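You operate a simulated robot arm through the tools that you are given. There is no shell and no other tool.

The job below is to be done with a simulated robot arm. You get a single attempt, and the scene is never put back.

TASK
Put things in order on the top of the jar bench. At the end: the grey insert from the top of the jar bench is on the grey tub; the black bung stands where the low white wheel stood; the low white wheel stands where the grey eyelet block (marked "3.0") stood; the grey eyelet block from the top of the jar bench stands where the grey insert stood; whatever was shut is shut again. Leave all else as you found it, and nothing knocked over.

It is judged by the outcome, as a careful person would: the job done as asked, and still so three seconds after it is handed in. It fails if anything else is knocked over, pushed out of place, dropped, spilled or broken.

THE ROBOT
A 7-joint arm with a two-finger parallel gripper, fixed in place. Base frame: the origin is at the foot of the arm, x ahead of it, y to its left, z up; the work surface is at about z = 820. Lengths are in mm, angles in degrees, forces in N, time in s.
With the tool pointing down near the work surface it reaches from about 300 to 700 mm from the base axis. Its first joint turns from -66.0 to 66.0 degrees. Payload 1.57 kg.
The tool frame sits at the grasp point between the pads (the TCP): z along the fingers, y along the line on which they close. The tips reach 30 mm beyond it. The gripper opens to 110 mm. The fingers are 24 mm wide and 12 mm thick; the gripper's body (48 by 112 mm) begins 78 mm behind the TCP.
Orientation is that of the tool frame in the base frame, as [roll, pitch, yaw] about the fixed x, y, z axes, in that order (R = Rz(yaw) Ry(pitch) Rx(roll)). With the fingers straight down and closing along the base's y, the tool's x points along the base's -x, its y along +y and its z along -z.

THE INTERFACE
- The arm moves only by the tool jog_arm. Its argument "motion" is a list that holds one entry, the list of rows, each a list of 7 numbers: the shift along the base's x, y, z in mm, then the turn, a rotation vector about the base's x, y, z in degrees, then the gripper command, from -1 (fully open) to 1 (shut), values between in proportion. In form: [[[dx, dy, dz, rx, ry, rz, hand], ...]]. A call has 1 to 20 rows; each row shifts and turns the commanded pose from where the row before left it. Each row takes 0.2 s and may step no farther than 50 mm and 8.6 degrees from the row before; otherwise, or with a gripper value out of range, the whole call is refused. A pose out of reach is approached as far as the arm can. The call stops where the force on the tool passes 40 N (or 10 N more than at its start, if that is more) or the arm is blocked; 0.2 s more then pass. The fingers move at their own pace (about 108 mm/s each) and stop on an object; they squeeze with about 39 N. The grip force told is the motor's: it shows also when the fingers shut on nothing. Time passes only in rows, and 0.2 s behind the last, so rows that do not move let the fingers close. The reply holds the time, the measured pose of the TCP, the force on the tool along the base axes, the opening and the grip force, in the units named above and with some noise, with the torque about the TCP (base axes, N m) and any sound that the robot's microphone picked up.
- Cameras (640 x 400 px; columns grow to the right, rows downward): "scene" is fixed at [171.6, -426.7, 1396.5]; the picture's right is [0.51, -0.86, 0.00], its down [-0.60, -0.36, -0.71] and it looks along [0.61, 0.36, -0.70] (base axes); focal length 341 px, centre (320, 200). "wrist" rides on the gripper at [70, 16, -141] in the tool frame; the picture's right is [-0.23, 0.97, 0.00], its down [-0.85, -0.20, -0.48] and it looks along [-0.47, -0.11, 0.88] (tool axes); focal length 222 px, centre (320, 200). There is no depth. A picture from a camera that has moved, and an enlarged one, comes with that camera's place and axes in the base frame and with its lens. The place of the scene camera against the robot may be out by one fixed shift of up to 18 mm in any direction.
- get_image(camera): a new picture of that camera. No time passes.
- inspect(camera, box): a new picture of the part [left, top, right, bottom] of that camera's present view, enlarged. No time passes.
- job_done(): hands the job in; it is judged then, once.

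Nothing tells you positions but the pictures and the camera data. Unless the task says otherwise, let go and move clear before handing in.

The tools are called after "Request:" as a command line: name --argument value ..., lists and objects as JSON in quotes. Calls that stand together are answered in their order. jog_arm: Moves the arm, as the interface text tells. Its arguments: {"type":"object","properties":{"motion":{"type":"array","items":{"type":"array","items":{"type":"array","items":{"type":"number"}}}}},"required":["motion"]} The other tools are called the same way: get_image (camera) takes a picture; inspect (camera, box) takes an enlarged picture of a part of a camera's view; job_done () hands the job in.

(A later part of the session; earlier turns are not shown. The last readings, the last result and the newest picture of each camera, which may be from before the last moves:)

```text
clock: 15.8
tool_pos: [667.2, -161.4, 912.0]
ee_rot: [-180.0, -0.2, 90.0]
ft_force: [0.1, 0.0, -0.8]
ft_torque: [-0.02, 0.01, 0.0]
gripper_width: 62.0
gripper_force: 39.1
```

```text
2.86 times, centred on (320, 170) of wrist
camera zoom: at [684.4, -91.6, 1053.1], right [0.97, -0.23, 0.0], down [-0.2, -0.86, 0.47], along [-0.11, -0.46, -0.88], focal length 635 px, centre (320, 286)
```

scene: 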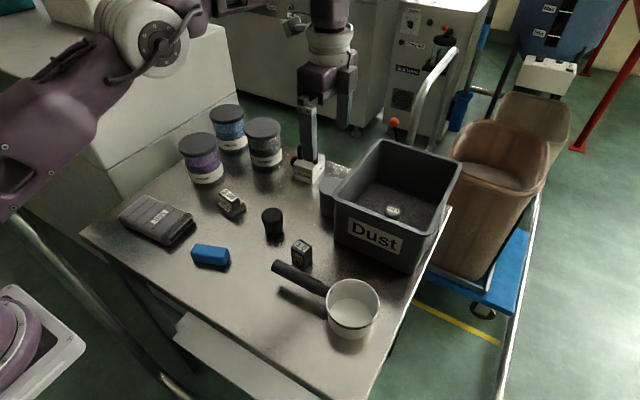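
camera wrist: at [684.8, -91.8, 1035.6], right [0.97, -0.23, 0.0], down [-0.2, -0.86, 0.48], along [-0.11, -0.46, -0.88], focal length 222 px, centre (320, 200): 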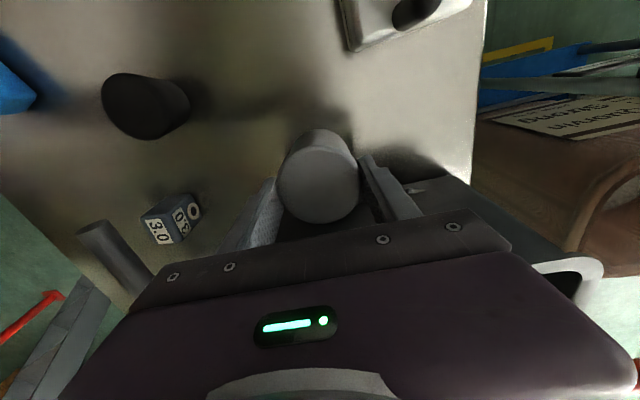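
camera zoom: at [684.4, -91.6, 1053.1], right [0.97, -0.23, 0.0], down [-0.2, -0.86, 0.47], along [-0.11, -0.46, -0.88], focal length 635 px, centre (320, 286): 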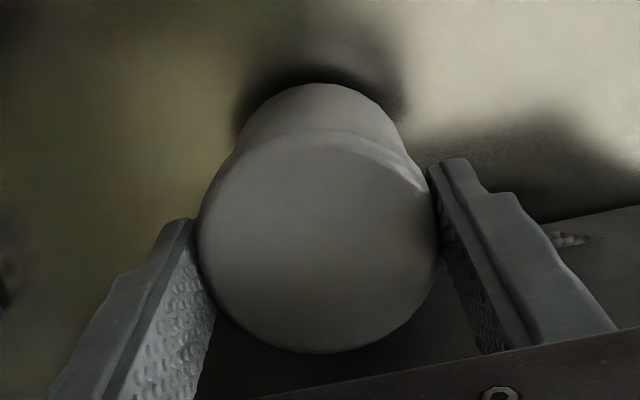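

The whole cylinder lifts (very light), so it's a cover. I'll keep lifting straight up and look underneath.

Request:
jog_arm --motion '[[[0, 0, 12, 0, 0, 0, 1], [0, 0, 12, 0, 0, 0, 1], [0, 0, 12, 0, 0, 0, 1], [0, 0, 12, 0, 0, 0, 1], [0, 0, 12, 0, 0, 0, 1]]]'

Request:
inspect --camera "scene" --box '[280, 130, 400, 230]'

Request:
get_image --camera "wrist"

```text
clock: 17.0
tool_pos: [670.1, -161.7, 970.2]
ee_rot: [180.0, -0.2, 90.0]
ft_force: [0.2, 0.1, -0.4]
ft_torque: [-0.02, 0.0, -0.04]
gripper_width: 62.1
gripper_force: 39.4
```

```text
4.00 times, centred on (340, 180) of scene
camera zoom: at [171.6, -426.7, 1396.5], right [0.51, -0.86, 0.0], down [-0.6, -0.36, -0.71], along [0.61, 0.36, -0.7], focal length 1364 px, centre (240, 280)
```

zoom: 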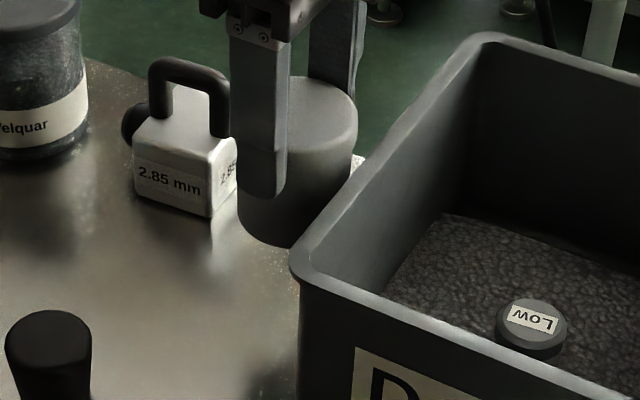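

```text
taken
camera wrist: at [685.5, -91.3, 1112.0], right [0.97, -0.23, 0.0], down [-0.2, -0.86, 0.48], along [-0.11, -0.46, -0.88], focal length 222 px, centre (320, 200)
```

wrist: 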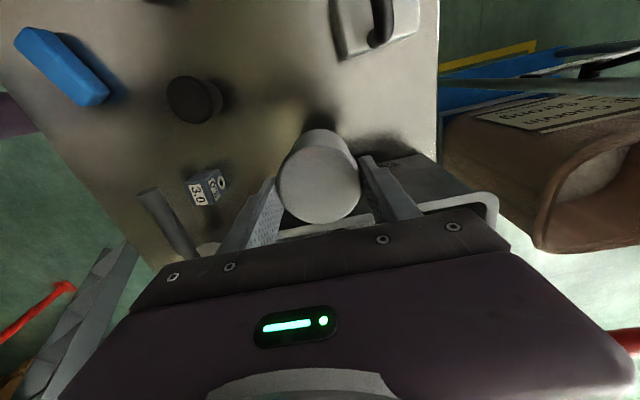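

Let me check whether something stands where the cover was.

Request:
inspect --camera "scene" --box '[310, 180, 350, 220]'

Request:
jog_arm --motion '[[[-10, 30, 0, 0, 0, 0, 1], [-10, 30, 0, 0, 0, 0, 1], [-10, 30, 0, 0, 0, 0, 1], [-10, 30, 0, 0, 0, 0, 1], [-5, 22, 0, 0, 0, 0, 1]]]'

Request:
get_image --camera "wrist"

Request:
get_image --camera "scene"

```text
10.00 times, centred on (330, 200) of scene
camera zoom: at [171.6, -426.7, 1396.5], right [0.51, -0.86, 0.0], down [-0.6, -0.36, -0.71], along [0.61, 0.36, -0.7], focal length 3410 px, centre (220, 200)
```

zoom: 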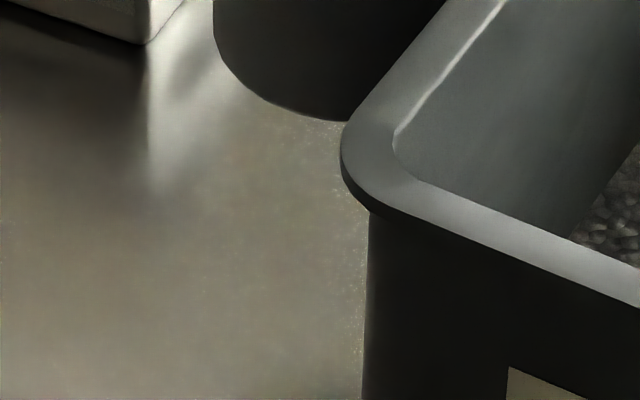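

```text
clock: 18.2
tool_pos: [624.1, -18.8, 971.8]
ee_rot: [180.0, -0.2, 89.9]
ft_force: [-0.2, -0.2, -1.9]
ft_torque: [0.0, 0.0, -0.03]
gripper_width: 62.1
gripper_force: 39.0
```

```text
taken
camera wrist: at [640.4, 51.3, 1113.3], right [0.97, -0.23, 0.0], down [-0.2, -0.86, 0.48], along [-0.11, -0.46, -0.88], focal length 222 px, centre (320, 200)
```

wrist: 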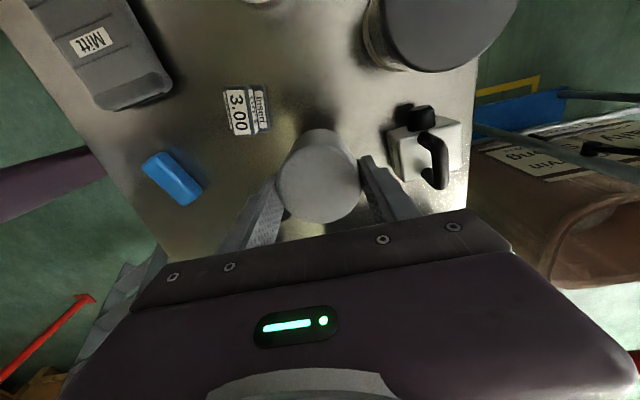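

```text
taken
```

scene: 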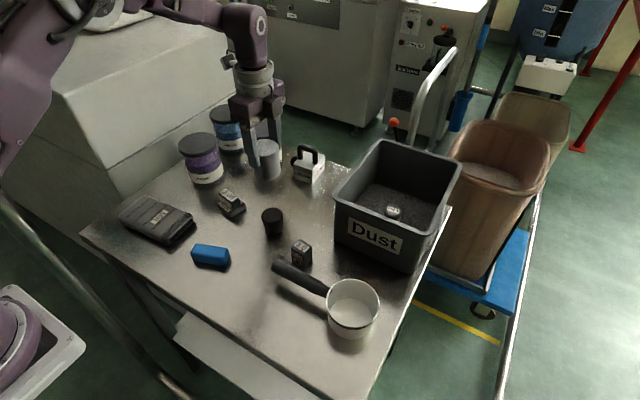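

Nothing stood under it, so it's a closed tub I'm now holding. I'll inspect it closely while it's lifted.

Request:
inspect --camera "scene" --box '[240, 125, 304, 190]'

Request:
inspect --camera "wrist" --box '[256, 115, 384, 235]'

Request:
inspect --camera "scene" --box '[310, 160, 360, 220]'

```text
6.15 times, centred on (272, 158) of scene
camera zoom: at [171.6, -426.7, 1396.5], right [0.51, -0.86, 0.0], down [-0.6, -0.36, -0.71], along [0.61, 0.36, -0.7], focal length 2098 px, centre (615, 462)
```

zoom: 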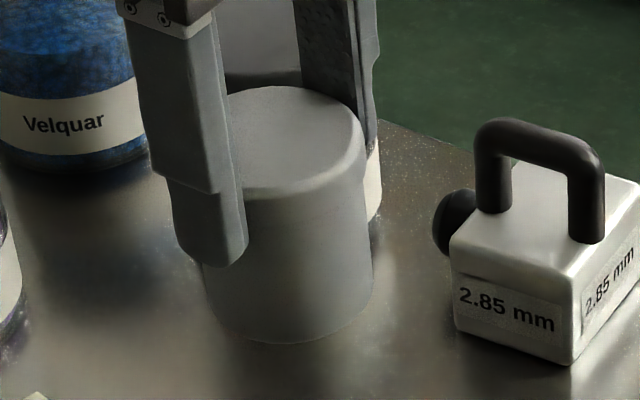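

```text
3.33 times, centred on (320, 175) of wrist
camera zoom: at [640.4, 51.3, 1113.3], right [0.97, -0.23, 0.0], down [-0.2, -0.86, 0.48], along [-0.11, -0.46, -0.88], focal length 740 px, centre (320, 283)
```

zoom: 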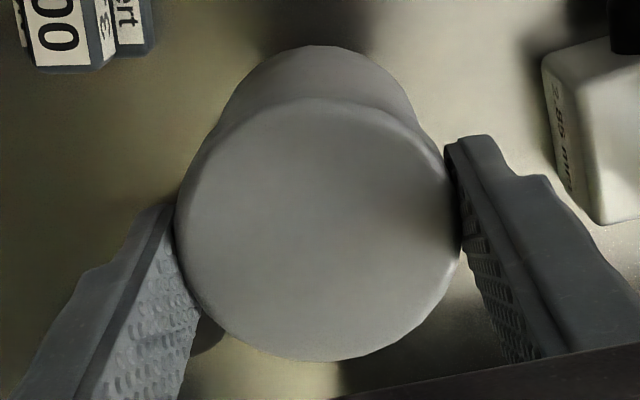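

```text
6.67 times, centred on (335, 190) of scene
camera zoom: at [171.6, -426.7, 1396.5], right [0.51, -0.86, 0.0], down [-0.6, -0.36, -0.71], along [0.61, 0.36, -0.7], focal length 2273 px, centre (220, 267)
```

zoom: 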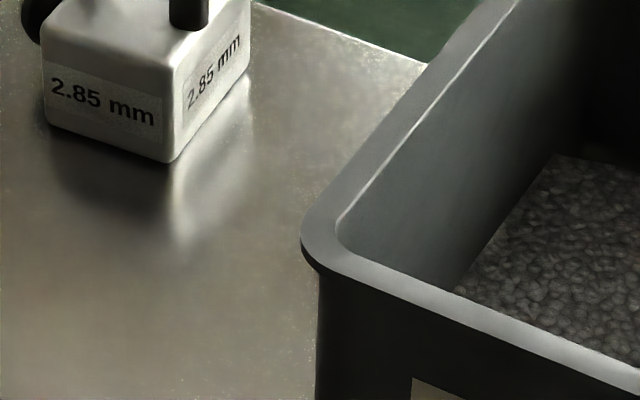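

Request:
inspect --camera "scene" --box '[254, 135, 286, 187]'

Request:
inspect --camera "wrist" --box '[280, 115, 360, 165]'

Request:
jog_arm --motion '[[[0, 0, 0, 0, 0, 0, 1], [0, 0, 0, 0, 0, 0, 1]]]'

Request:
jog_arm --motion '[[[0, 0, 0, 0, 0, 0, 1]]]'

Request:
jog_arm --motion '[[[0, 0, 0, 0, 0, 0, 1]]]'

```text
7.69 times, centred on (270, 161) of scene
camera zoom: at [171.6, -426.7, 1396.5], right [0.51, -0.86, 0.0], down [-0.6, -0.36, -0.71], along [0.61, 0.36, -0.7], focal length 2623 px, centre (705, 500)
```

zoom: 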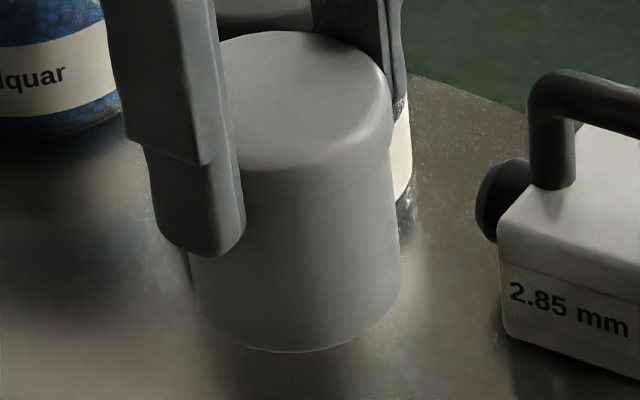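

```text
8.00 times, centred on (320, 140) of wrist
camera zoom: at [640.4, 51.3, 1113.3], right [0.97, -0.23, 0.0], down [-0.2, -0.86, 0.48], along [-0.11, -0.46, -0.88], focal length 1777 px, centre (320, 680)
```

zoom: 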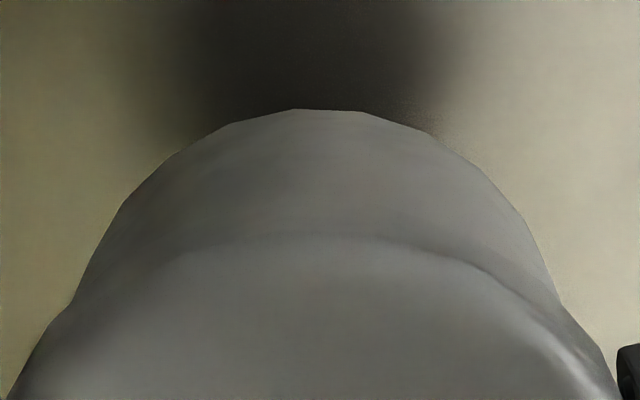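

```text
clock: 18.8
tool_pos: [623.7, -19.4, 971.2]
ee_rot: [179.9, -0.2, 90.0]
ft_force: [-1.0, -0.7, -1.1]
ft_torque: [0.0, 0.02, 0.0]
gripper_width: 62.3
gripper_force: 39.0
```

```text
clock: 19.2
tool_pos: [624.9, -18.4, 971.9]
ee_rot: [-180.0, -0.3, 90.0]
ft_force: [0.0, 0.5, -1.0]
ft_torque: [-0.02, -0.01, 0.02]
gripper_width: 62.0
gripper_force: 39.3
```

```text
clock: 19.6
tool_pos: [624.9, -17.7, 971.2]
ee_rot: [180.0, -0.3, 90.0]
ft_force: [-1.0, 0.8, -0.9]
ft_torque: [0.0, 0.03, -0.04]
gripper_width: 62.0
gripper_force: 39.0
```

The tub seems to be a plain closed body, and nothing stood underneath. Before putting it back I'll check the other possible hiding places: the white 2.85 mm box, the jars, and the mitt.

Request:
inspect --camera "scene" --box '[284, 140, 332, 188]'

Request:
inspect --camera "wrist" --box '[370, 90, 480, 200]'

Request:
inspect --camera "wrist" --box '[20, 0, 200, 120]'

Request:
inspect --camera "scene" --box '[170, 95, 250, 195]'

Request:
inspect --camera "scene" --box '[110, 185, 206, 250]'

```text
8.33 times, centred on (308, 164) of scene
camera zoom: at [171.6, -426.7, 1396.5], right [0.51, -0.86, 0.0], down [-0.6, -0.36, -0.71], along [0.61, 0.36, -0.7], focal length 2841 px, centre (420, 500)
```

zoom: 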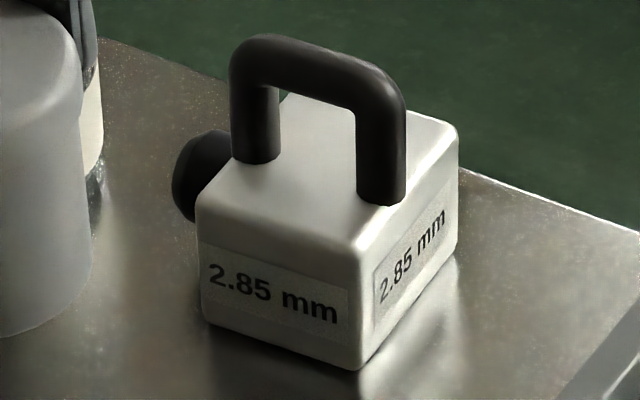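

```text
3.64 times, centred on (425, 145) of wrist
camera zoom: at [640.5, 51.3, 1113.3], right [0.97, -0.23, 0.0], down [-0.2, -0.86, 0.48], along [-0.11, -0.46, -0.88], focal length 808 px, centre (-62, 400)
```

zoom: 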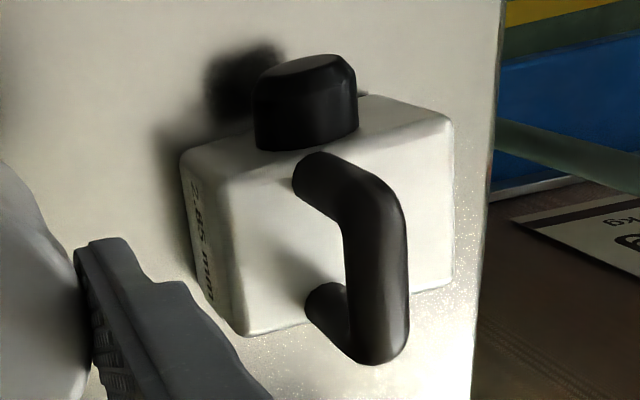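

```text
3.33 times, centred on (110, 60) of wrist
camera zoom: at [640.5, 51.3, 1113.3], right [0.97, -0.23, 0.0], down [-0.2, -0.86, 0.48], along [-0.11, -0.46, -0.88], focal length 740 px, centre (1020, 667)
```

zoom: 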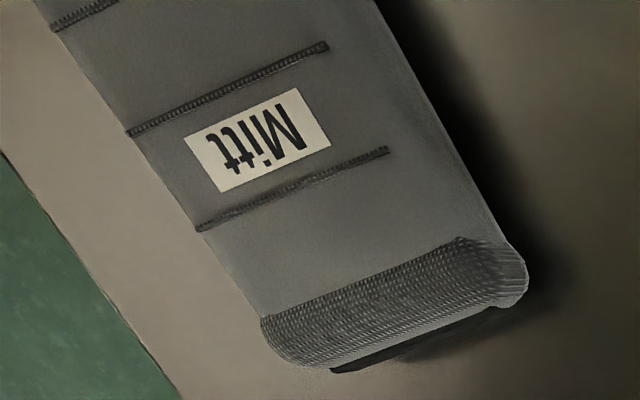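

```text
4.00 times, centred on (210, 145) of scene
camera zoom: at [171.6, -426.7, 1396.5], right [0.51, -0.86, 0.0], down [-0.6, -0.36, -0.71], along [0.61, 0.36, -0.7], focal length 1364 px, centre (760, 420)
```

zoom: 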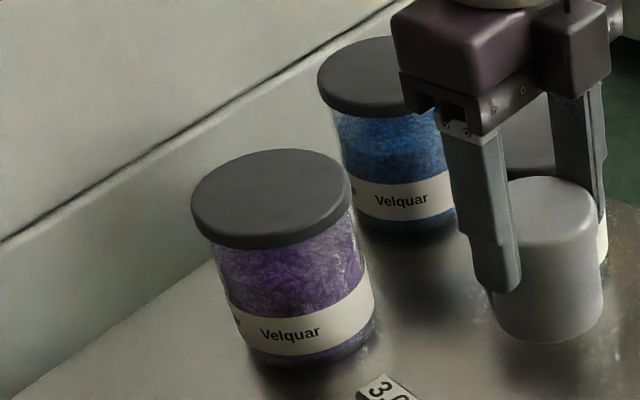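

```text
6.15 times, centred on (158, 218) of scene
camera zoom: at [171.6, -426.7, 1396.5], right [0.51, -0.86, 0.0], down [-0.6, -0.36, -0.71], along [0.61, 0.36, -0.7], focal length 2098 px, centre (1317, 92)
```

zoom: 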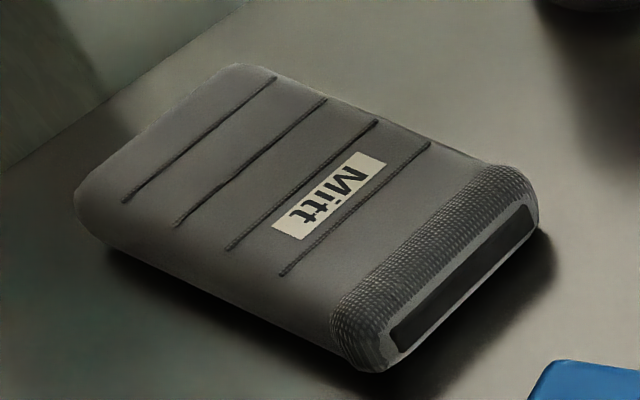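

I found no wheel on view elsewhere. I'll set the tub back exactly where it stood by reversing the moves, then try gripping only its very top in case the lid comes off separately.

Request:
jog_arm --motion '[[[5, -22, 0, 0, 0, 0, 1], [10, -30, 0, 0, 0, 0, 1], [10, -30, 0, 0, 0, 0, 1], [10, -30, 0, 0, 0, 0, 1], [10, -30, 0, 0, 0, 0, 1], [0, 0, -20, 0, 0, 0, 1], [0, 0, -20, 0, 0, 0, 1], [0, 0, -16, 0, 0, 0, 1], [0, 0, -10, 0, 0, 0, 1], [0, 0, -6, 0, 0, 0, 1], [0, 0, -3, 0, 0, 0, 1]]]'

Request:
inspect --camera "scene" --box '[280, 130, 400, 230]'

```text
clock: 22.0
tool_pos: [668.5, -161.5, 895.4]
ee_rot: [-180.0, -0.2, 90.0]
ft_force: [-0.4, 0.8, -1.0]
ft_torque: [-0.01, 0.02, -0.01]
gripper_width: 62.2
gripper_force: 38.8
out of reach, approached as far as the arm can: row 5
```

```text
4.00 times, centred on (340, 180) of scene
camera zoom: at [171.6, -426.7, 1396.5], right [0.51, -0.86, 0.0], down [-0.6, -0.36, -0.71], along [0.61, 0.36, -0.7], focal length 1364 px, centre (240, 280)
```

zoom: 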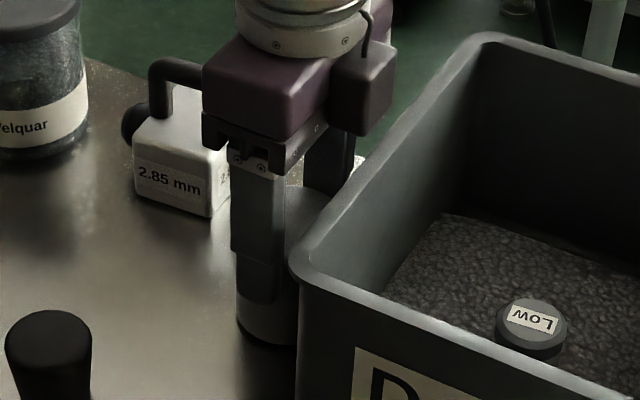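

Request:
jog_arm --motion '[[[0, 0, -1, 0, 0, 0, 1], [0, 0, 0, 0, 0, 0, 0.2], [0, 0, 0, 0, 0, 0, -0.2], [0, 0, 0, 0, 0, 0, -0.6], [0, 0, 8, 0, 0, 0, -0.6], [0, 0, 8, 0, 0, 0, -0.6]]]'

Request:
inspect --camera "wrist" --box '[240, 100, 400, 240]'

Request:
inspect --camera "scene" --box '[290, 140, 370, 230]'

```text
clock: 23.4
tool_pos: [667.7, -161.8, 911.0]
ee_rot: [179.9, -0.1, 89.9]
ft_force: [0.6, 0.1, 1.0]
ft_torque: [0.0, -0.02, 0.03]
gripper_width: 87.7
gripper_force: 0.1
```

```text
2.86 times, centred on (320, 170) of wrist
camera zoom: at [683.6, -91.6, 1052.4], right [0.97, -0.23, 0.0], down [-0.2, -0.86, 0.48], along [-0.11, -0.46, -0.88], focal length 635 px, centre (320, 286)
```

zoom: 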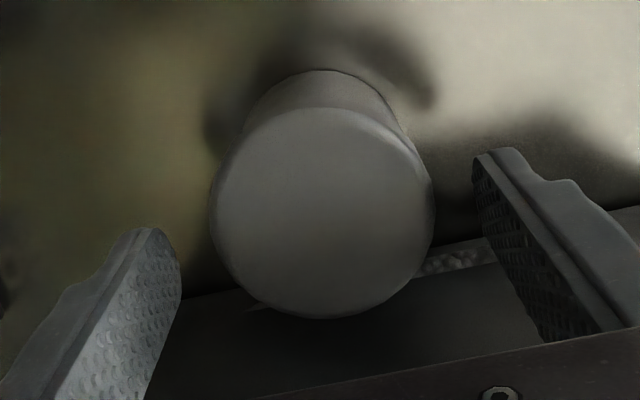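

```text
4.44 times, centred on (330, 185) of scene
camera zoom: at [171.6, -426.7, 1396.5], right [0.51, -0.86, 0.0], down [-0.6, -0.36, -0.71], along [0.61, 0.36, -0.7], focal length 1515 px, centre (276, 267)
```

zoom: 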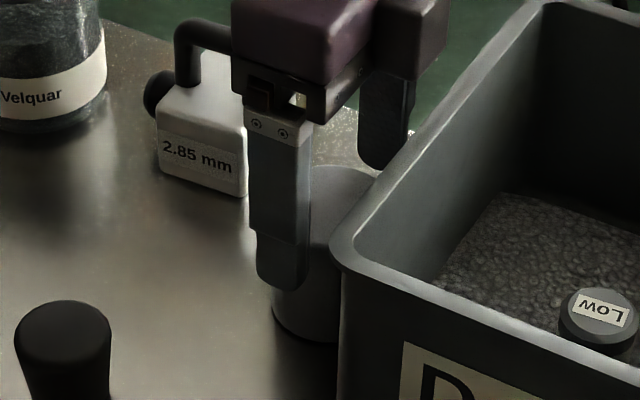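

Request:
jog_arm --motion '[[[0, 0, -3, 0, 0, 0, -0.6], [0, 0, 0, 0, 0, 0, 0], [0, 0, 0, 0, 0, 0, 1], [0, 0, 0, 0, 0, 0, 1], [0, 0, 3, 0, 0, 0, 1], [0, 0, 3, 0, 0, 0, 1], [0, 0, 4, 0, 0, 0, 1], [0, 0, 5, 0, 0, 0, 1], [0, 0, 5, 0, 0, 0, 1]]]'

Request:
inspect --camera "scene" --box '[290, 140, 370, 230]'

Request:
inspect --camera "wrist" --box '[240, 100, 400, 240]'

```text
clock: 25.4
tool_pos: [670.3, -162.7, 929.8]
ee_rot: [-180.0, -0.1, 89.9]
ft_force: [-0.1, -0.3, -0.9]
ft_torque: [0.0, 0.02, 0.03]
gripper_width: 62.3
gripper_force: 38.8
```

```text
4.44 times, centred on (330, 185) of scene
camera zoom: at [171.6, -426.7, 1396.5], right [0.51, -0.86, 0.0], down [-0.6, -0.36, -0.71], along [0.61, 0.36, -0.7], focal length 1515 px, centre (276, 267)
```

zoom: 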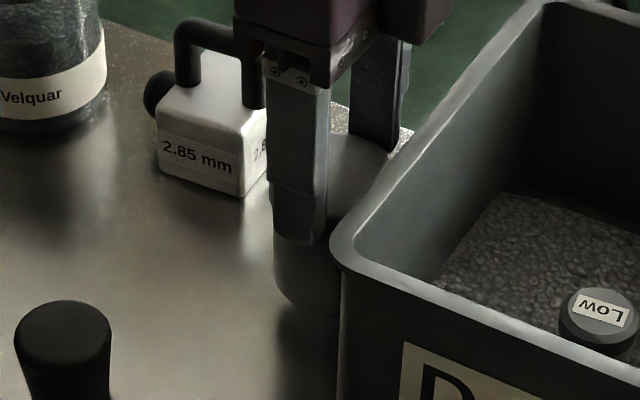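

```text
2.86 times, centred on (320, 170) of wrist
camera zoom: at [685.3, -92.2, 1070.4], right [0.97, -0.23, 0.0], down [-0.2, -0.86, 0.48], along [-0.11, -0.46, -0.88], focal length 635 px, centre (320, 286)
```

zoom: 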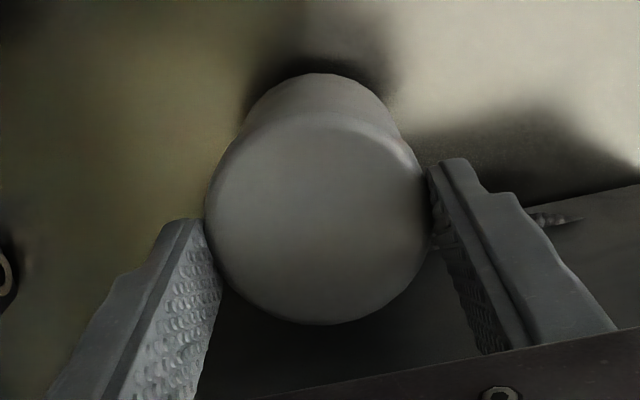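

It lifts as one piece again, so there is no separate lid; I'll set it straight back down and look at the still unseen strips behind the jars and behind the white box.

Request:
jog_arm --motion '[[[0, 0, -8, 0, 0, 0, 1], [0, 0, -6, 0, 0, 0, 1], [0, 0, -4, 0, 0, 0, 1], [0, 0, -2, 0, 0, 0, 1], [0, 0, 0, 0, 0, 0, 0.5], [0, 0, 0, 0, 0, 0, 0], [0, 0, 0, 0, 0, 0, -0.6], [0, 0, 10, 0, 0, 0, -0.8], [0, 0, 30, 0, 0, 0, -1], [0, 0, 30, 0, 0, 0, -1]]]'

Request:
inspect --camera "scene" --box '[290, 140, 370, 230]'

```text
clock: 27.6
tool_pos: [670.1, -162.3, 979.1]
ee_rot: [179.9, -0.1, 89.9]
ft_force: [-0.3, 0.8, 0.1]
ft_torque: [0.03, -0.01, 0.01]
gripper_width: 110.0
gripper_force: 0.1
```

```text
4.44 times, centred on (330, 185) of scene
camera zoom: at [171.6, -426.7, 1396.5], right [0.51, -0.86, 0.0], down [-0.6, -0.36, -0.71], along [0.61, 0.36, -0.7], focal length 1515 px, centre (276, 267)
```

zoom: 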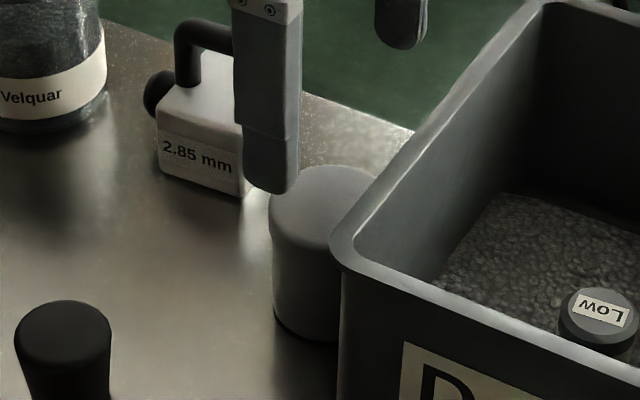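

The tub is back in its place. Now I turn the wrist camera outward to look along the back-left of the bench behind the jars.

Request:
jog_arm --motion '[[[-20, 20, 30, 0, 0, 0, -1], [-20, 20, 30, 0, 0, 0, -1], [-20, 25, 30, 0, 0, 0, -1], [-20, 25, 30, 0, 0, 8.5, -1], [-10, 25, 30, 0, 0, 8.5, -1], [-10, 25, 20, 0, 0, 8.5, -1], [0, 25, 20, 0, 0, 8.5, -1], [0, 25, 0, 0, 0, 8.5, -1], [0, 20, 0, 0, 0, 8.5, -1], [0, 20, 0, 0, 0, 8.5, -1], [0, 20, 0, 0, 0, 8.5, -1], [0, 0, 0, 0, 0, 8.5, -1], [0, 0, 0, 0, 0, 8.5, -1], [0, 0, 0, 0, 0, 5, -1]]]'

Request:
get_image --camera "wrist"

```text
clock: 30.6
tool_pos: [567.8, 88.8, 1168.6]
ee_rot: [180.0, -0.3, -179.9]
ft_force: [-0.9, 0.4, 0.5]
ft_torque: [0.01, -0.01, 0.01]
gripper_width: 110.0
gripper_force: 0.0
```

```text
taken
camera wrist: at [499.5, 105.2, 1310.8], right [0.23, 0.97, 0.0], down [0.86, -0.2, 0.48], along [0.46, -0.11, -0.88], focal length 222 px, centre (320, 200)
```

wrist: 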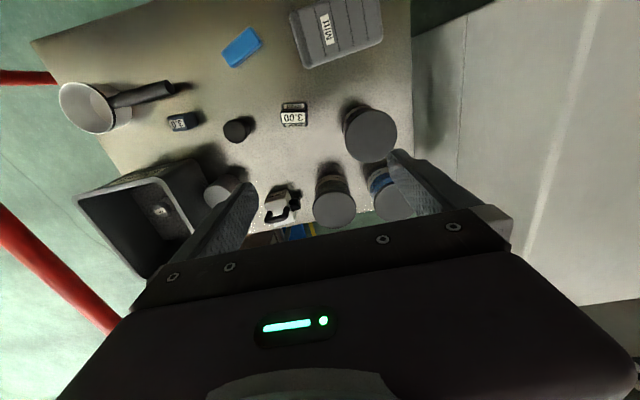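

Request:
jog_arm --motion '[[[0, 0, 0, 0, 0, -8.5, -1], [0, 0, 0, 0, 0, -8.5, -1], [0, 0, 0, 0, 0, -8.5, -1], [0, 0, 0, 0, 0, -8.5, -1], [0, 0, 0, 0, 0, -8.5, -1], [0, 0, 0, 0, 0, -8.5, -1], [0, 0, 0, 0, 0, -8.5, -1], [0, 0, 0, 0, 0, -8.5, -1], [0, 0, 0, 0, 0, -8.5, -1], [0, 0, 0, 0, 0, -8.5, -1], [0, 0, 0, 0, 0, -8.5, -1], [0, 0, 0, 0, 0, -8.5, -1], [0, 0, 0, 0, 0, -8.5, -1], [0, 0, 0, 0, 0, -8.5, -1], [0, 0, 0, 0, 0, -8.5, -1], [0, 0, 0, 0, 0, -8.5, -1], [0, 0, 0, 0, 0, -8.5, -1], [0, 0, 0, 0, 0, -8.5, -1]]]'

Request:
get_image --camera "wrist"

```text
clock: 34.4
tool_pos: [569.6, 89.4, 1168.5]
ee_rot: [-179.9, -0.2, 26.8]
ft_force: [0.1, 0.5, 0.4]
ft_torque: [0.0, -0.01, 0.01]
gripper_width: 110.2
gripper_force: 0.0
```

```text
taken
camera wrist: at [638.7, 106.4, 1310.1], right [0.24, -0.97, 0.0], down [-0.85, -0.21, 0.48], along [-0.46, -0.11, -0.88], focal length 222 px, centre (320, 200)
```

wrist: 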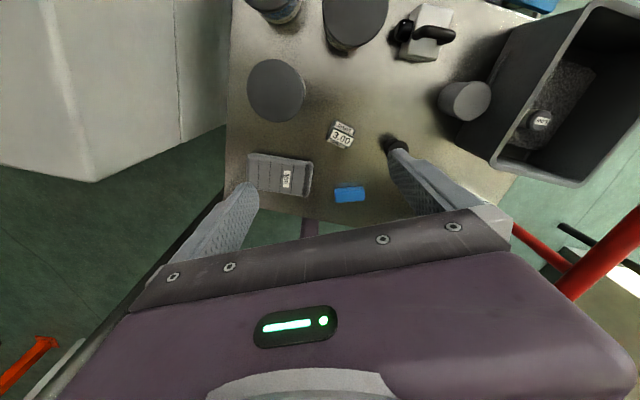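

Request:
jog_arm --motion '[[[10, 0, 0, 0, -8.5, 0, -1], [10, 0, 0, 0, -8.5, 0, -1], [10, 0, 0, 0, -8.5, 0, -1], [10, 0, 0, 0, -8.5, 0, -1]]]'

Request:
get_image --camera "wrist"

```text
clock: 35.4
tool_pos: [607.9, 88.3, 1169.8]
ee_rot: [162.8, -30.1, 31.6]
ft_force: [-0.2, 0.4, 0.6]
ft_torque: [-0.01, 0.0, 0.01]
gripper_width: 109.8
gripper_force: 0.1
```

```text
taken
camera wrist: at [585.9, 106.4, 1325.5], right [0.2, -0.97, 0.13], down [-0.97, -0.21, -0.08], along [0.11, -0.11, -0.99], focal length 222 px, centre (320, 200)
```

wrist: 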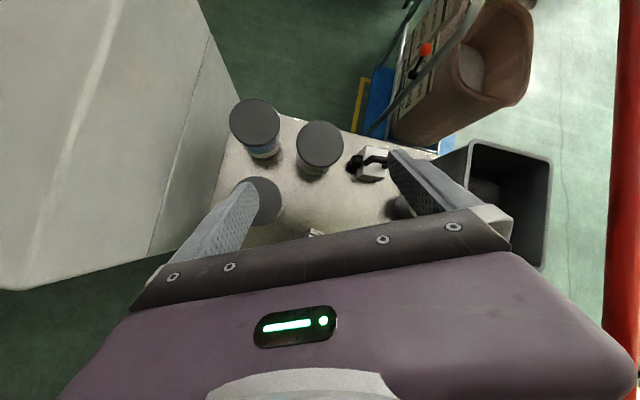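

Request:
inspect --camera "wrist" --box '[200, 90, 440, 230]'

Request:
inspect --camera "wrist" --box '[420, 120, 580, 280]'

Request:
get_image --camera "scene"

```text
2.67 times, centred on (320, 160) of wrist
camera zoom: at [585.9, 106.4, 1325.5], right [0.2, -0.97, 0.13], down [-0.97, -0.21, -0.08], along [0.11, -0.11, -0.99], focal length 592 px, centre (320, 307)
```

zoom: 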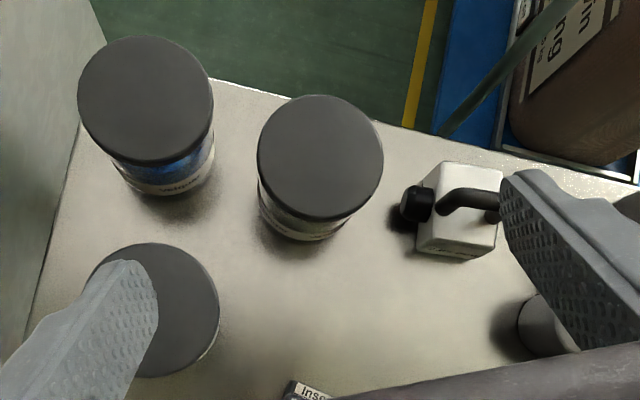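

```text
2.50 times, centred on (500, 200) of wrist
camera zoom: at [585.9, 106.4, 1325.5], right [0.2, -0.97, 0.13], down [-0.97, -0.21, -0.08], along [0.11, -0.11, -0.99], focal length 555 px, centre (-130, 200)
```

zoom: 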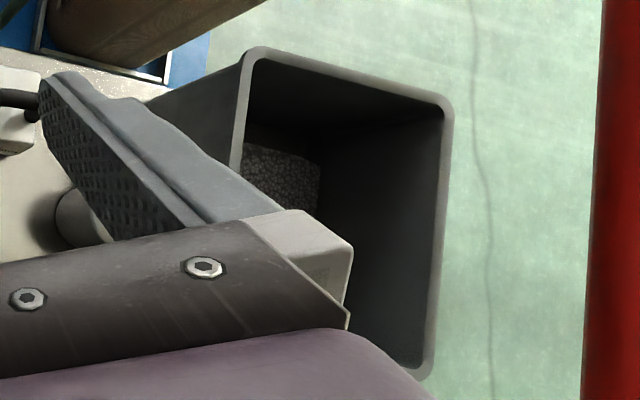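

```text
taken
```

scene: 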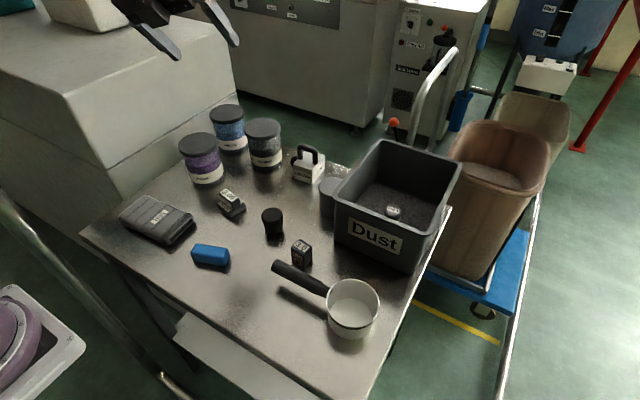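

No free-standing wheel anywhere. The white pan's floor could itself be hiding a flat white wheel, so I'll look straight down into the pan and then into the mitt's opening.

Request:
inspect --camera "scene" --box '[320, 270, 384, 340]'

Request:
jog_arm --motion '[[[-10, 0, 0, 0, 8.5, 0, -1], [-10, 0, 0, 0, 8.5, 0, -1], [-10, 0, 0, 0, 8.5, 0, -1], [-10, 0, 0, 0, 8.5, 0, -1], [-20, -40, 0, 0, 0, 8.5, -1], [-20, -40, 0, 0, 0, 8.5, -1], [-20, -40, 0, 0, 0, 8.5, -1], [-10, -40, 0, 0, 0, 8.5, -1], [0, -40, 0, 0, 0, 8.5, -1], [0, -40, 0, 0, 0, 8.5, -1], [0, -40, -20, 0, 0, 8.5, -1], [0, -40, -30, 0, 0, 3.7, -1]]]'

Request:
get_image --camera "wrist"

```text
5.71 times, centred on (352, 305) of scene
camera zoom: at [171.6, -426.7, 1396.5], right [0.51, -0.86, 0.0], down [-0.6, -0.36, -0.71], along [0.61, 0.36, -0.7], focal length 1948 px, centre (137, -400)
```

zoom: 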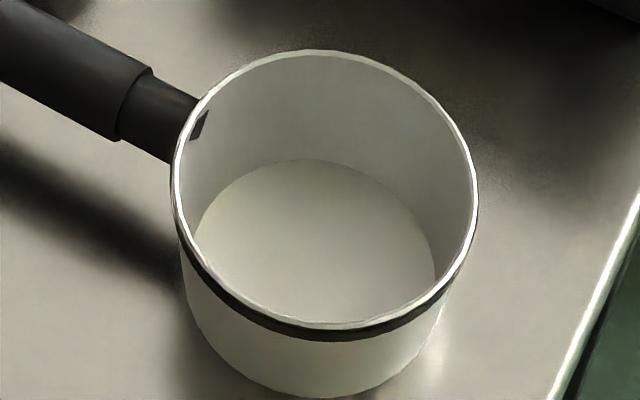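

```text
clock: 38.0
tool_pos: [497.4, -236.2, 1117.7]
ee_rot: [-180.0, -0.1, 90.1]
ft_force: [-0.1, -0.1, -0.6]
ft_torque: [0.06, -0.01, 0.0]
gripper_width: 110.0
gripper_force: 0.0
```

```text
taken
camera wrist: at [513.4, -165.9, 1260.0], right [0.97, -0.22, 0.0], down [-0.2, -0.86, 0.48], along [-0.11, -0.46, -0.88], focal length 222 px, centre (320, 200)
```

wrist: 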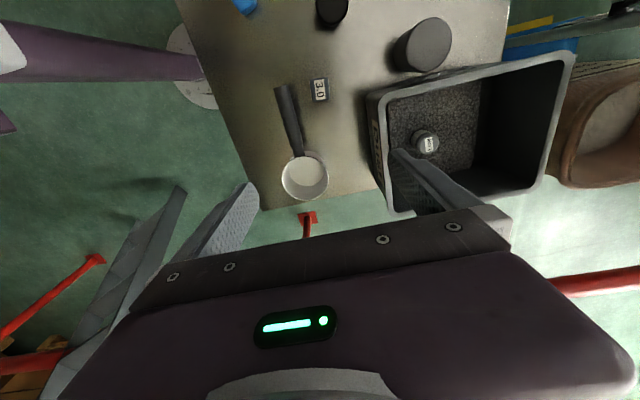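

The pan is empty. Let me zoom hard on the tub's rim to tell where any seam lies, and on the LOW piece and mitt.

Request:
inspect --camera "wrist" --box '[385, 10, 457, 80]'

Request:
inspect --camera "scene" --box '[314, 172, 346, 216]'

Request:
inspect --camera "wrist" --box '[395, 110, 459, 166]'

Request:
inspect --camera "scene" --box '[116, 190, 246, 275]'

```text
5.71 times, centred on (421, 45) of wrist
camera zoom: at [513.4, -165.9, 1260.0], right [0.97, -0.22, 0.0], down [-0.2, -0.86, 0.48], along [-0.11, -0.46, -0.88], focal length 1269 px, centre (-257, 1086)
```

zoom: 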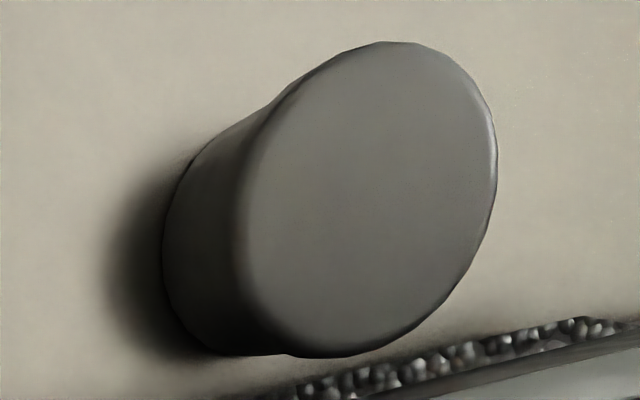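

```text
9.09 times, centred on (330, 194) of scene
camera zoom: at [171.6, -426.7, 1396.5], right [0.51, -0.86, 0.0], down [-0.6, -0.36, -0.71], along [0.61, 0.36, -0.7], focal length 3100 px, centre (229, 254)
```

zoom: 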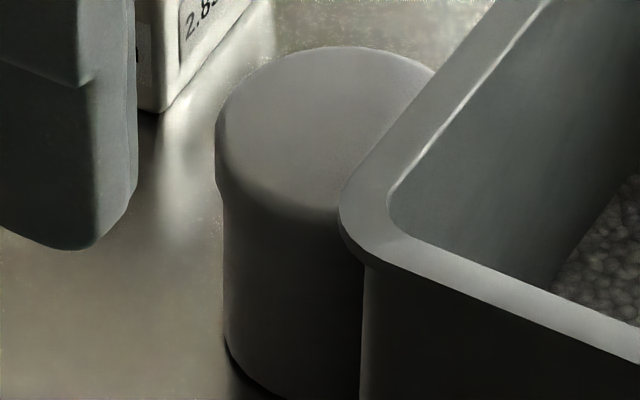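

```text
7.14 times, centred on (427, 138) of wrist
camera zoom: at [513.4, -165.9, 1260.0], right [0.97, -0.22, 0.0], down [-0.2, -0.86, 0.48], along [-0.11, -0.46, -0.88], focal length 1587 px, centre (-444, 643)
```

zoom: 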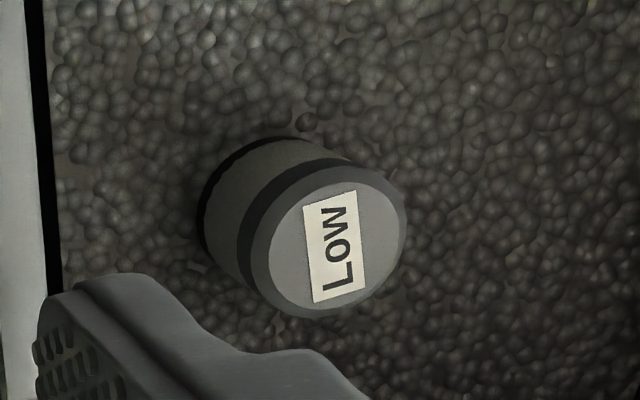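

```text
4.71 times, centred on (181, 232) of scene
camera zoom: at [171.6, -426.7, 1396.5], right [0.51, -0.86, 0.0], down [-0.6, -0.36, -0.71], along [0.61, 0.36, -0.7], focal length 1604 px, centre (974, 47)
```

zoom: 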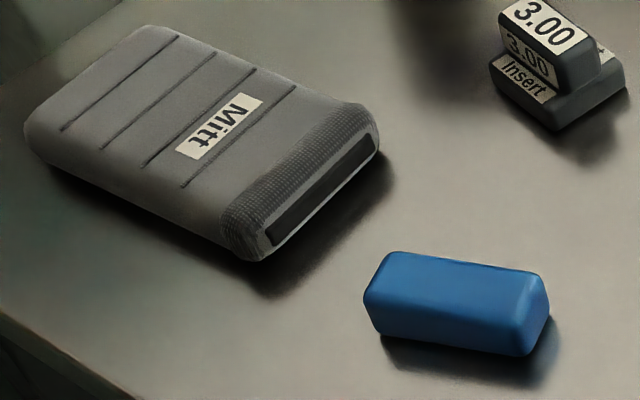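

The tub has a visible step about a third of the way down, so it may be a deep cap over a body. I'll get the wrist camera low and look at the tub's side for a seam, hinge or latch.

Request:
jog_arm --motion '[[[20, 40, 0, 0, 0, 0, -1], [30, 35, 0, 0, 0, 0, -1], [30, 35, 0, 0, 0, 0, -1], [30, 30, 0, -8, 0, 0, -1], [18, 26, 0, -8, 0, 0, -1], [0, 0, -30, -8, 0, 0, -1], [0, 0, -40, -8, 0, 0, -1], [0, 0, -40, -8, 0, 0, -1], [0, 0, -40, 0, 0, 0, -1], [0, 0, -30, 0, 0, 0, -1]]]'

Request:
get_image --camera "wrist"

Request:
get_image --camera "scene"

```text
clock: 40.2
tool_pos: [626.7, -62.4, 937.9]
ee_rot: [-179.9, 40.0, 90.3]
ft_force: [-0.8, -0.3, -0.1]
ft_torque: [-0.03, -0.02, 0.0]
gripper_width: 109.7
gripper_force: 0.1
```

```text
taken
camera wrist: at [643.3, 81.2, 1002.5], right [0.97, -0.17, 0.14], down [-0.2, -0.35, 0.92], along [-0.11, -0.92, -0.38], focal length 222 px, centre (320, 200)
```

wrist: 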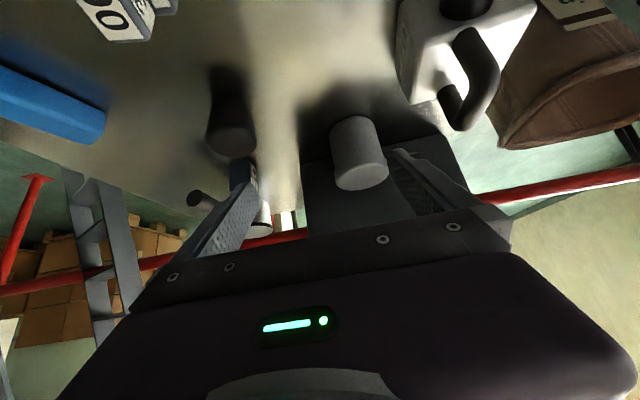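

```text
taken
```

scene: 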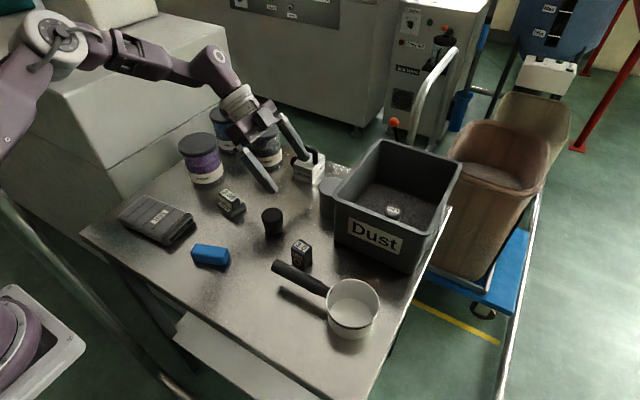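

Request:
inspect --camera "wrist" --box '[310, 90, 410, 200]'

Request:
inspect --camera "wrist" --box '[180, 50, 280, 180]'

Request:
inspect --camera "wrist" --box '[390, 0, 550, 130]'

```text
3.64 times, centred on (360, 145) of wrist
camera zoom: at [643.3, 81.2, 1002.5], right [0.97, -0.17, 0.14], down [-0.2, -0.35, 0.92], along [-0.11, -0.92, -0.38], focal length 808 px, centre (174, 400)
```

zoom: 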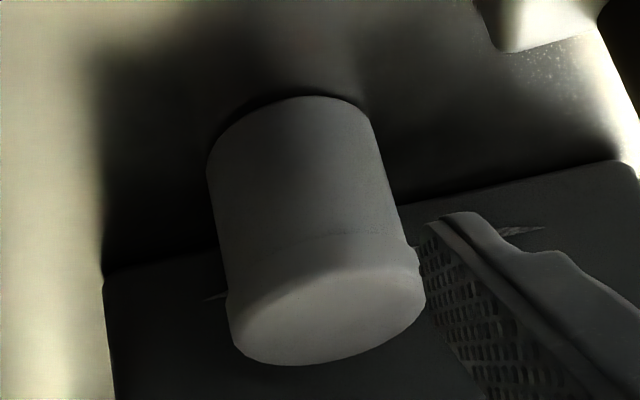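

```text
3.08 times, centred on (230, 115) of wrist
camera zoom: at [643.3, 81.2, 1002.5], right [0.97, -0.17, 0.14], down [-0.2, -0.35, 0.92], along [-0.11, -0.92, -0.38], focal length 684 px, centre (597, 462)
```

zoom: 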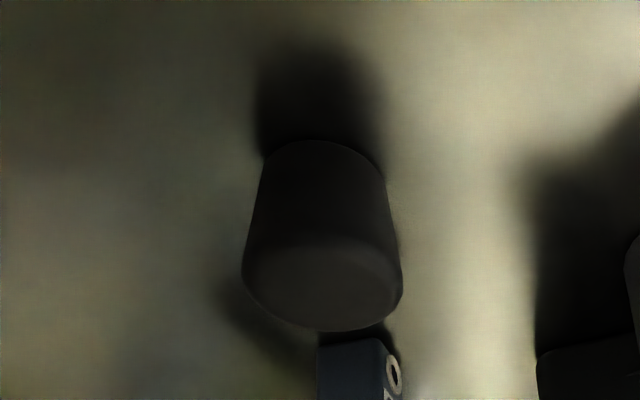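

```text
3.08 times, centred on (470, 65) of wrist
camera zoom: at [643.3, 81.2, 1002.5], right [0.97, -0.17, 0.14], down [-0.2, -0.35, 0.92], along [-0.11, -0.92, -0.38], focal length 684 px, centre (-142, 615)
```

zoom: 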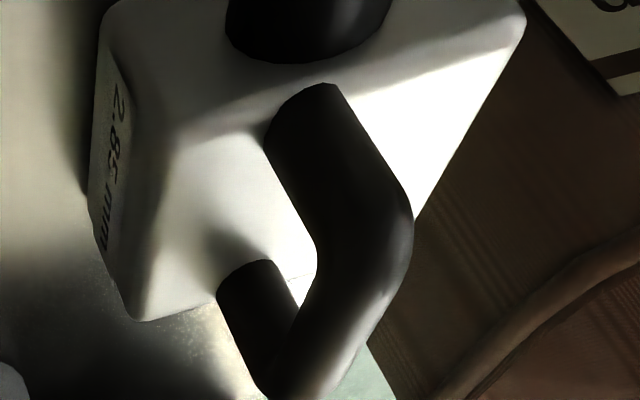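

The tub has a cap about 14 mm deep on a straight body. I'll go back above it and try again, gripping only the cap's upper edge.

Request:
jog_arm --motion '[[[0, 0, 40, 8, 0, 0, -1], [0, 0, 20, 8, 0, 0, -1], [0, -20, 20, 8, 0, 0, -1], [10, -30, 0, 8, 0, 0, -1], [15, -30, 0, 8, 0, 0, -1], [18, -19, -10, 0, 0, 0, -1], [0, 0, -20, 0, 0, 0, -1]]]'

```text
clock: 41.8
tool_pos: [655.4, -160.8, 992.1]
ee_rot: [-179.9, -0.1, 90.2]
ft_force: [-0.4, 0.0, -0.8]
ft_torque: [0.0, -0.01, -0.01]
gripper_width: 110.2
gripper_force: 0.0
out of reach, approached as far as the arm can: row 6
```

Request:
jog_arm --motion '[[[0, 0, -30, 0, 0, 0, -1], [13.5, -1, -15, 0, 0, 0, -1], [0, 0, -20, 0, 0, 0, -0.6], [0, 0, -12, 0, 0, 0, -0.5], [0, 0, 0, 0, 0, 0, -0.5]]]'

Request:
inspect --camera "wrist" --box '[240, 100, 400, 240]'

Request:
inspect --camera "scene" --box '[300, 150, 360, 220]'

```text
clock: 43.0
tool_pos: [669.7, -159.9, 914.5]
ee_rot: [180.0, -0.2, 90.1]
ft_force: [-0.4, 0.2, -0.5]
ft_torque: [0.01, -0.02, -0.02]
gripper_width: 82.4
gripper_force: 0.0
out of reach, approached as far as the arm can: row 2
```

```text
2.86 times, centred on (320, 170) of wrist
camera zoom: at [686.6, -90.5, 1055.7], right [0.97, -0.22, 0.0], down [-0.2, -0.86, 0.48], along [-0.11, -0.46, -0.88], focal length 635 px, centre (320, 286)
```

zoom: 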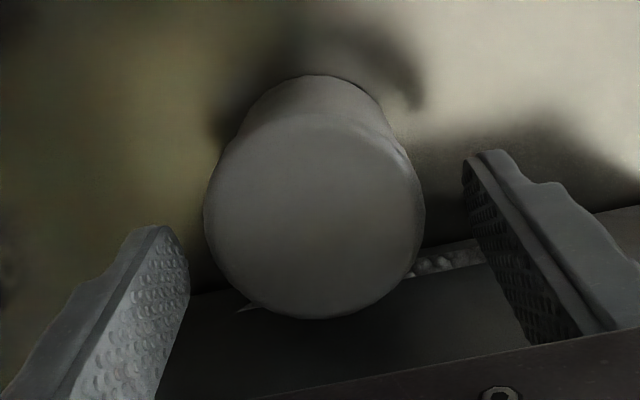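

```text
5.71 times, centred on (330, 185) of scene
camera zoom: at [171.6, -426.7, 1396.5], right [0.51, -0.86, 0.0], down [-0.6, -0.36, -0.71], along [0.61, 0.36, -0.7], focal length 1948 px, centre (263, 286)
```

zoom: 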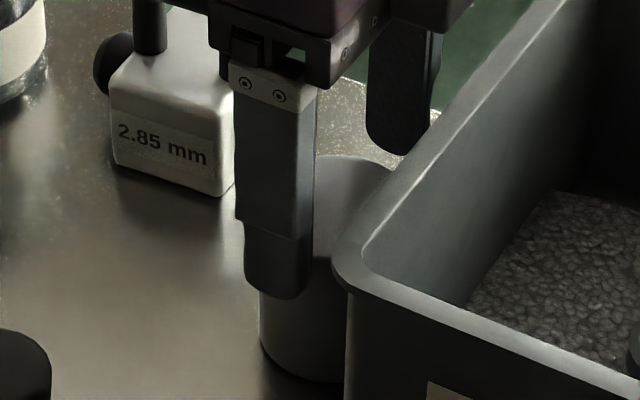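

Request:
jog_arm --motion '[[[-1.5, -1, -2, 0, 0, 0, -0.5], [0, 0, 0, 0, 0, 0, 0], [0, 0, 0, 0, 0, 0, 1], [0, 0, 0, 0, 0, 0, 1], [0, 0, 2, 0, 0, 0, 1], [0, 0, 3, 0, 0, 0, 1], [0, 0, 5, 0, 0, 0, 1], [0, 0, 5, 0, 0, 0, 1]]]'

Request:
inspect --camera "wrist" --box '[240, 100, 400, 240]'

Request:
inspect --camera "scene" --box '[300, 150, 360, 220]'

```text
clock: 44.8
tool_pos: [670.5, -159.7, 925.1]
ee_rot: [179.9, -0.2, 90.3]
ft_force: [-0.1, -0.1, -0.3]
ft_torque: [-0.01, 0.01, 0.02]
gripper_width: 62.0
gripper_force: 39.0
```

```text
2.86 times, centred on (320, 170) of wrist
camera zoom: at [685.9, -90.6, 1067.0], right [0.97, -0.22, 0.0], down [-0.2, -0.86, 0.48], along [-0.11, -0.46, -0.88], focal length 635 px, centre (320, 286)
```

zoom: 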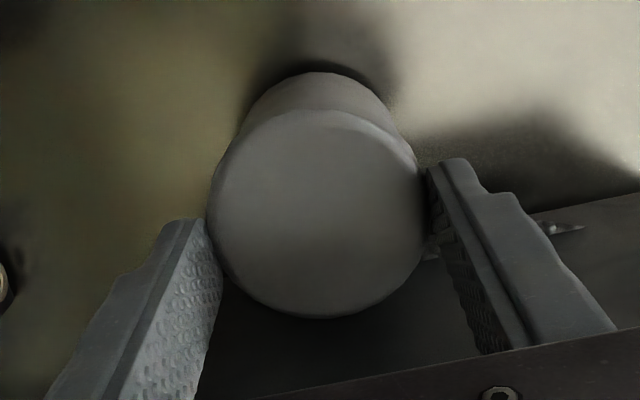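

```text
5.71 times, centred on (330, 185) of scene
camera zoom: at [171.6, -426.7, 1396.5], right [0.51, -0.86, 0.0], down [-0.6, -0.36, -0.71], along [0.61, 0.36, -0.7], focal length 1948 px, centre (263, 286)
```

zoom: 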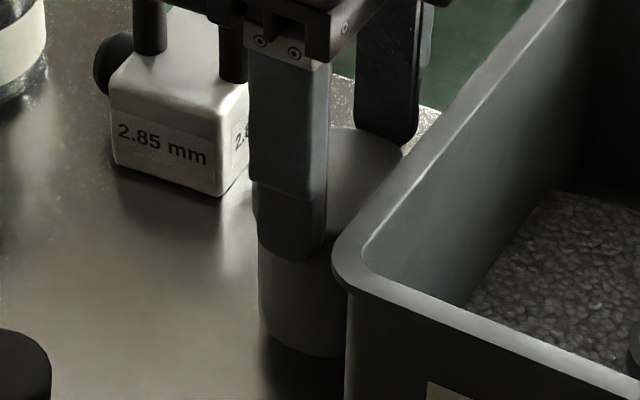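

Still the whole tub lifts, so the cap is held on. I'll set it down and try twisting the cap while pressing lightly, watching the torque.

Request:
jog_arm --motion '[[[0, 0, -5, 0, 0, 0, 1], [0, 0, -5, 0, 0, 0, 1], [0, 0, -5, 0, 0, 0, 1], [0, 0, -1, 0, 0, 0, 1], [0, 0, 0, 0, 0, 0, 1]]]'

Request:
jog_arm --motion '[[[0, 0, -1, 0, 0, 3, 1], [0, 0, -0.5, 0, 0, 3, 1]]]'

Request:
jog_arm --motion '[[[0, 0, 0, 0, 0, 6, 1], [0, 0, 0, 0, 0, 6, 1]]]'

```text
clock: 46.0
tool_pos: [670.1, -161.3, 911.5]
ee_rot: [179.6, 0.0, 90.0]
ft_force: [-1.7, -2.7, 31.3]
ft_torque: [0.04, 0.14, -0.07]
gripper_width: 61.9
gripper_force: 39.2
```

```text
clock: 46.6
tool_pos: [669.5, -161.4, 909.6]
ee_rot: [179.7, -0.1, 96.1]
ft_force: [3.7, -0.8, 33.9]
ft_torque: [0.06, -0.15, -0.24]
gripper_width: 62.1
gripper_force: 38.3
```

```text
clock: 47.2
tool_pos: [669.3, -160.8, 908.7]
ee_rot: [180.0, -0.2, 108.2]
ft_force: [0.2, 1.0, 31.8]
ft_torque: [0.03, 0.03, -0.28]
gripper_width: 62.1
gripper_force: 38.6
```

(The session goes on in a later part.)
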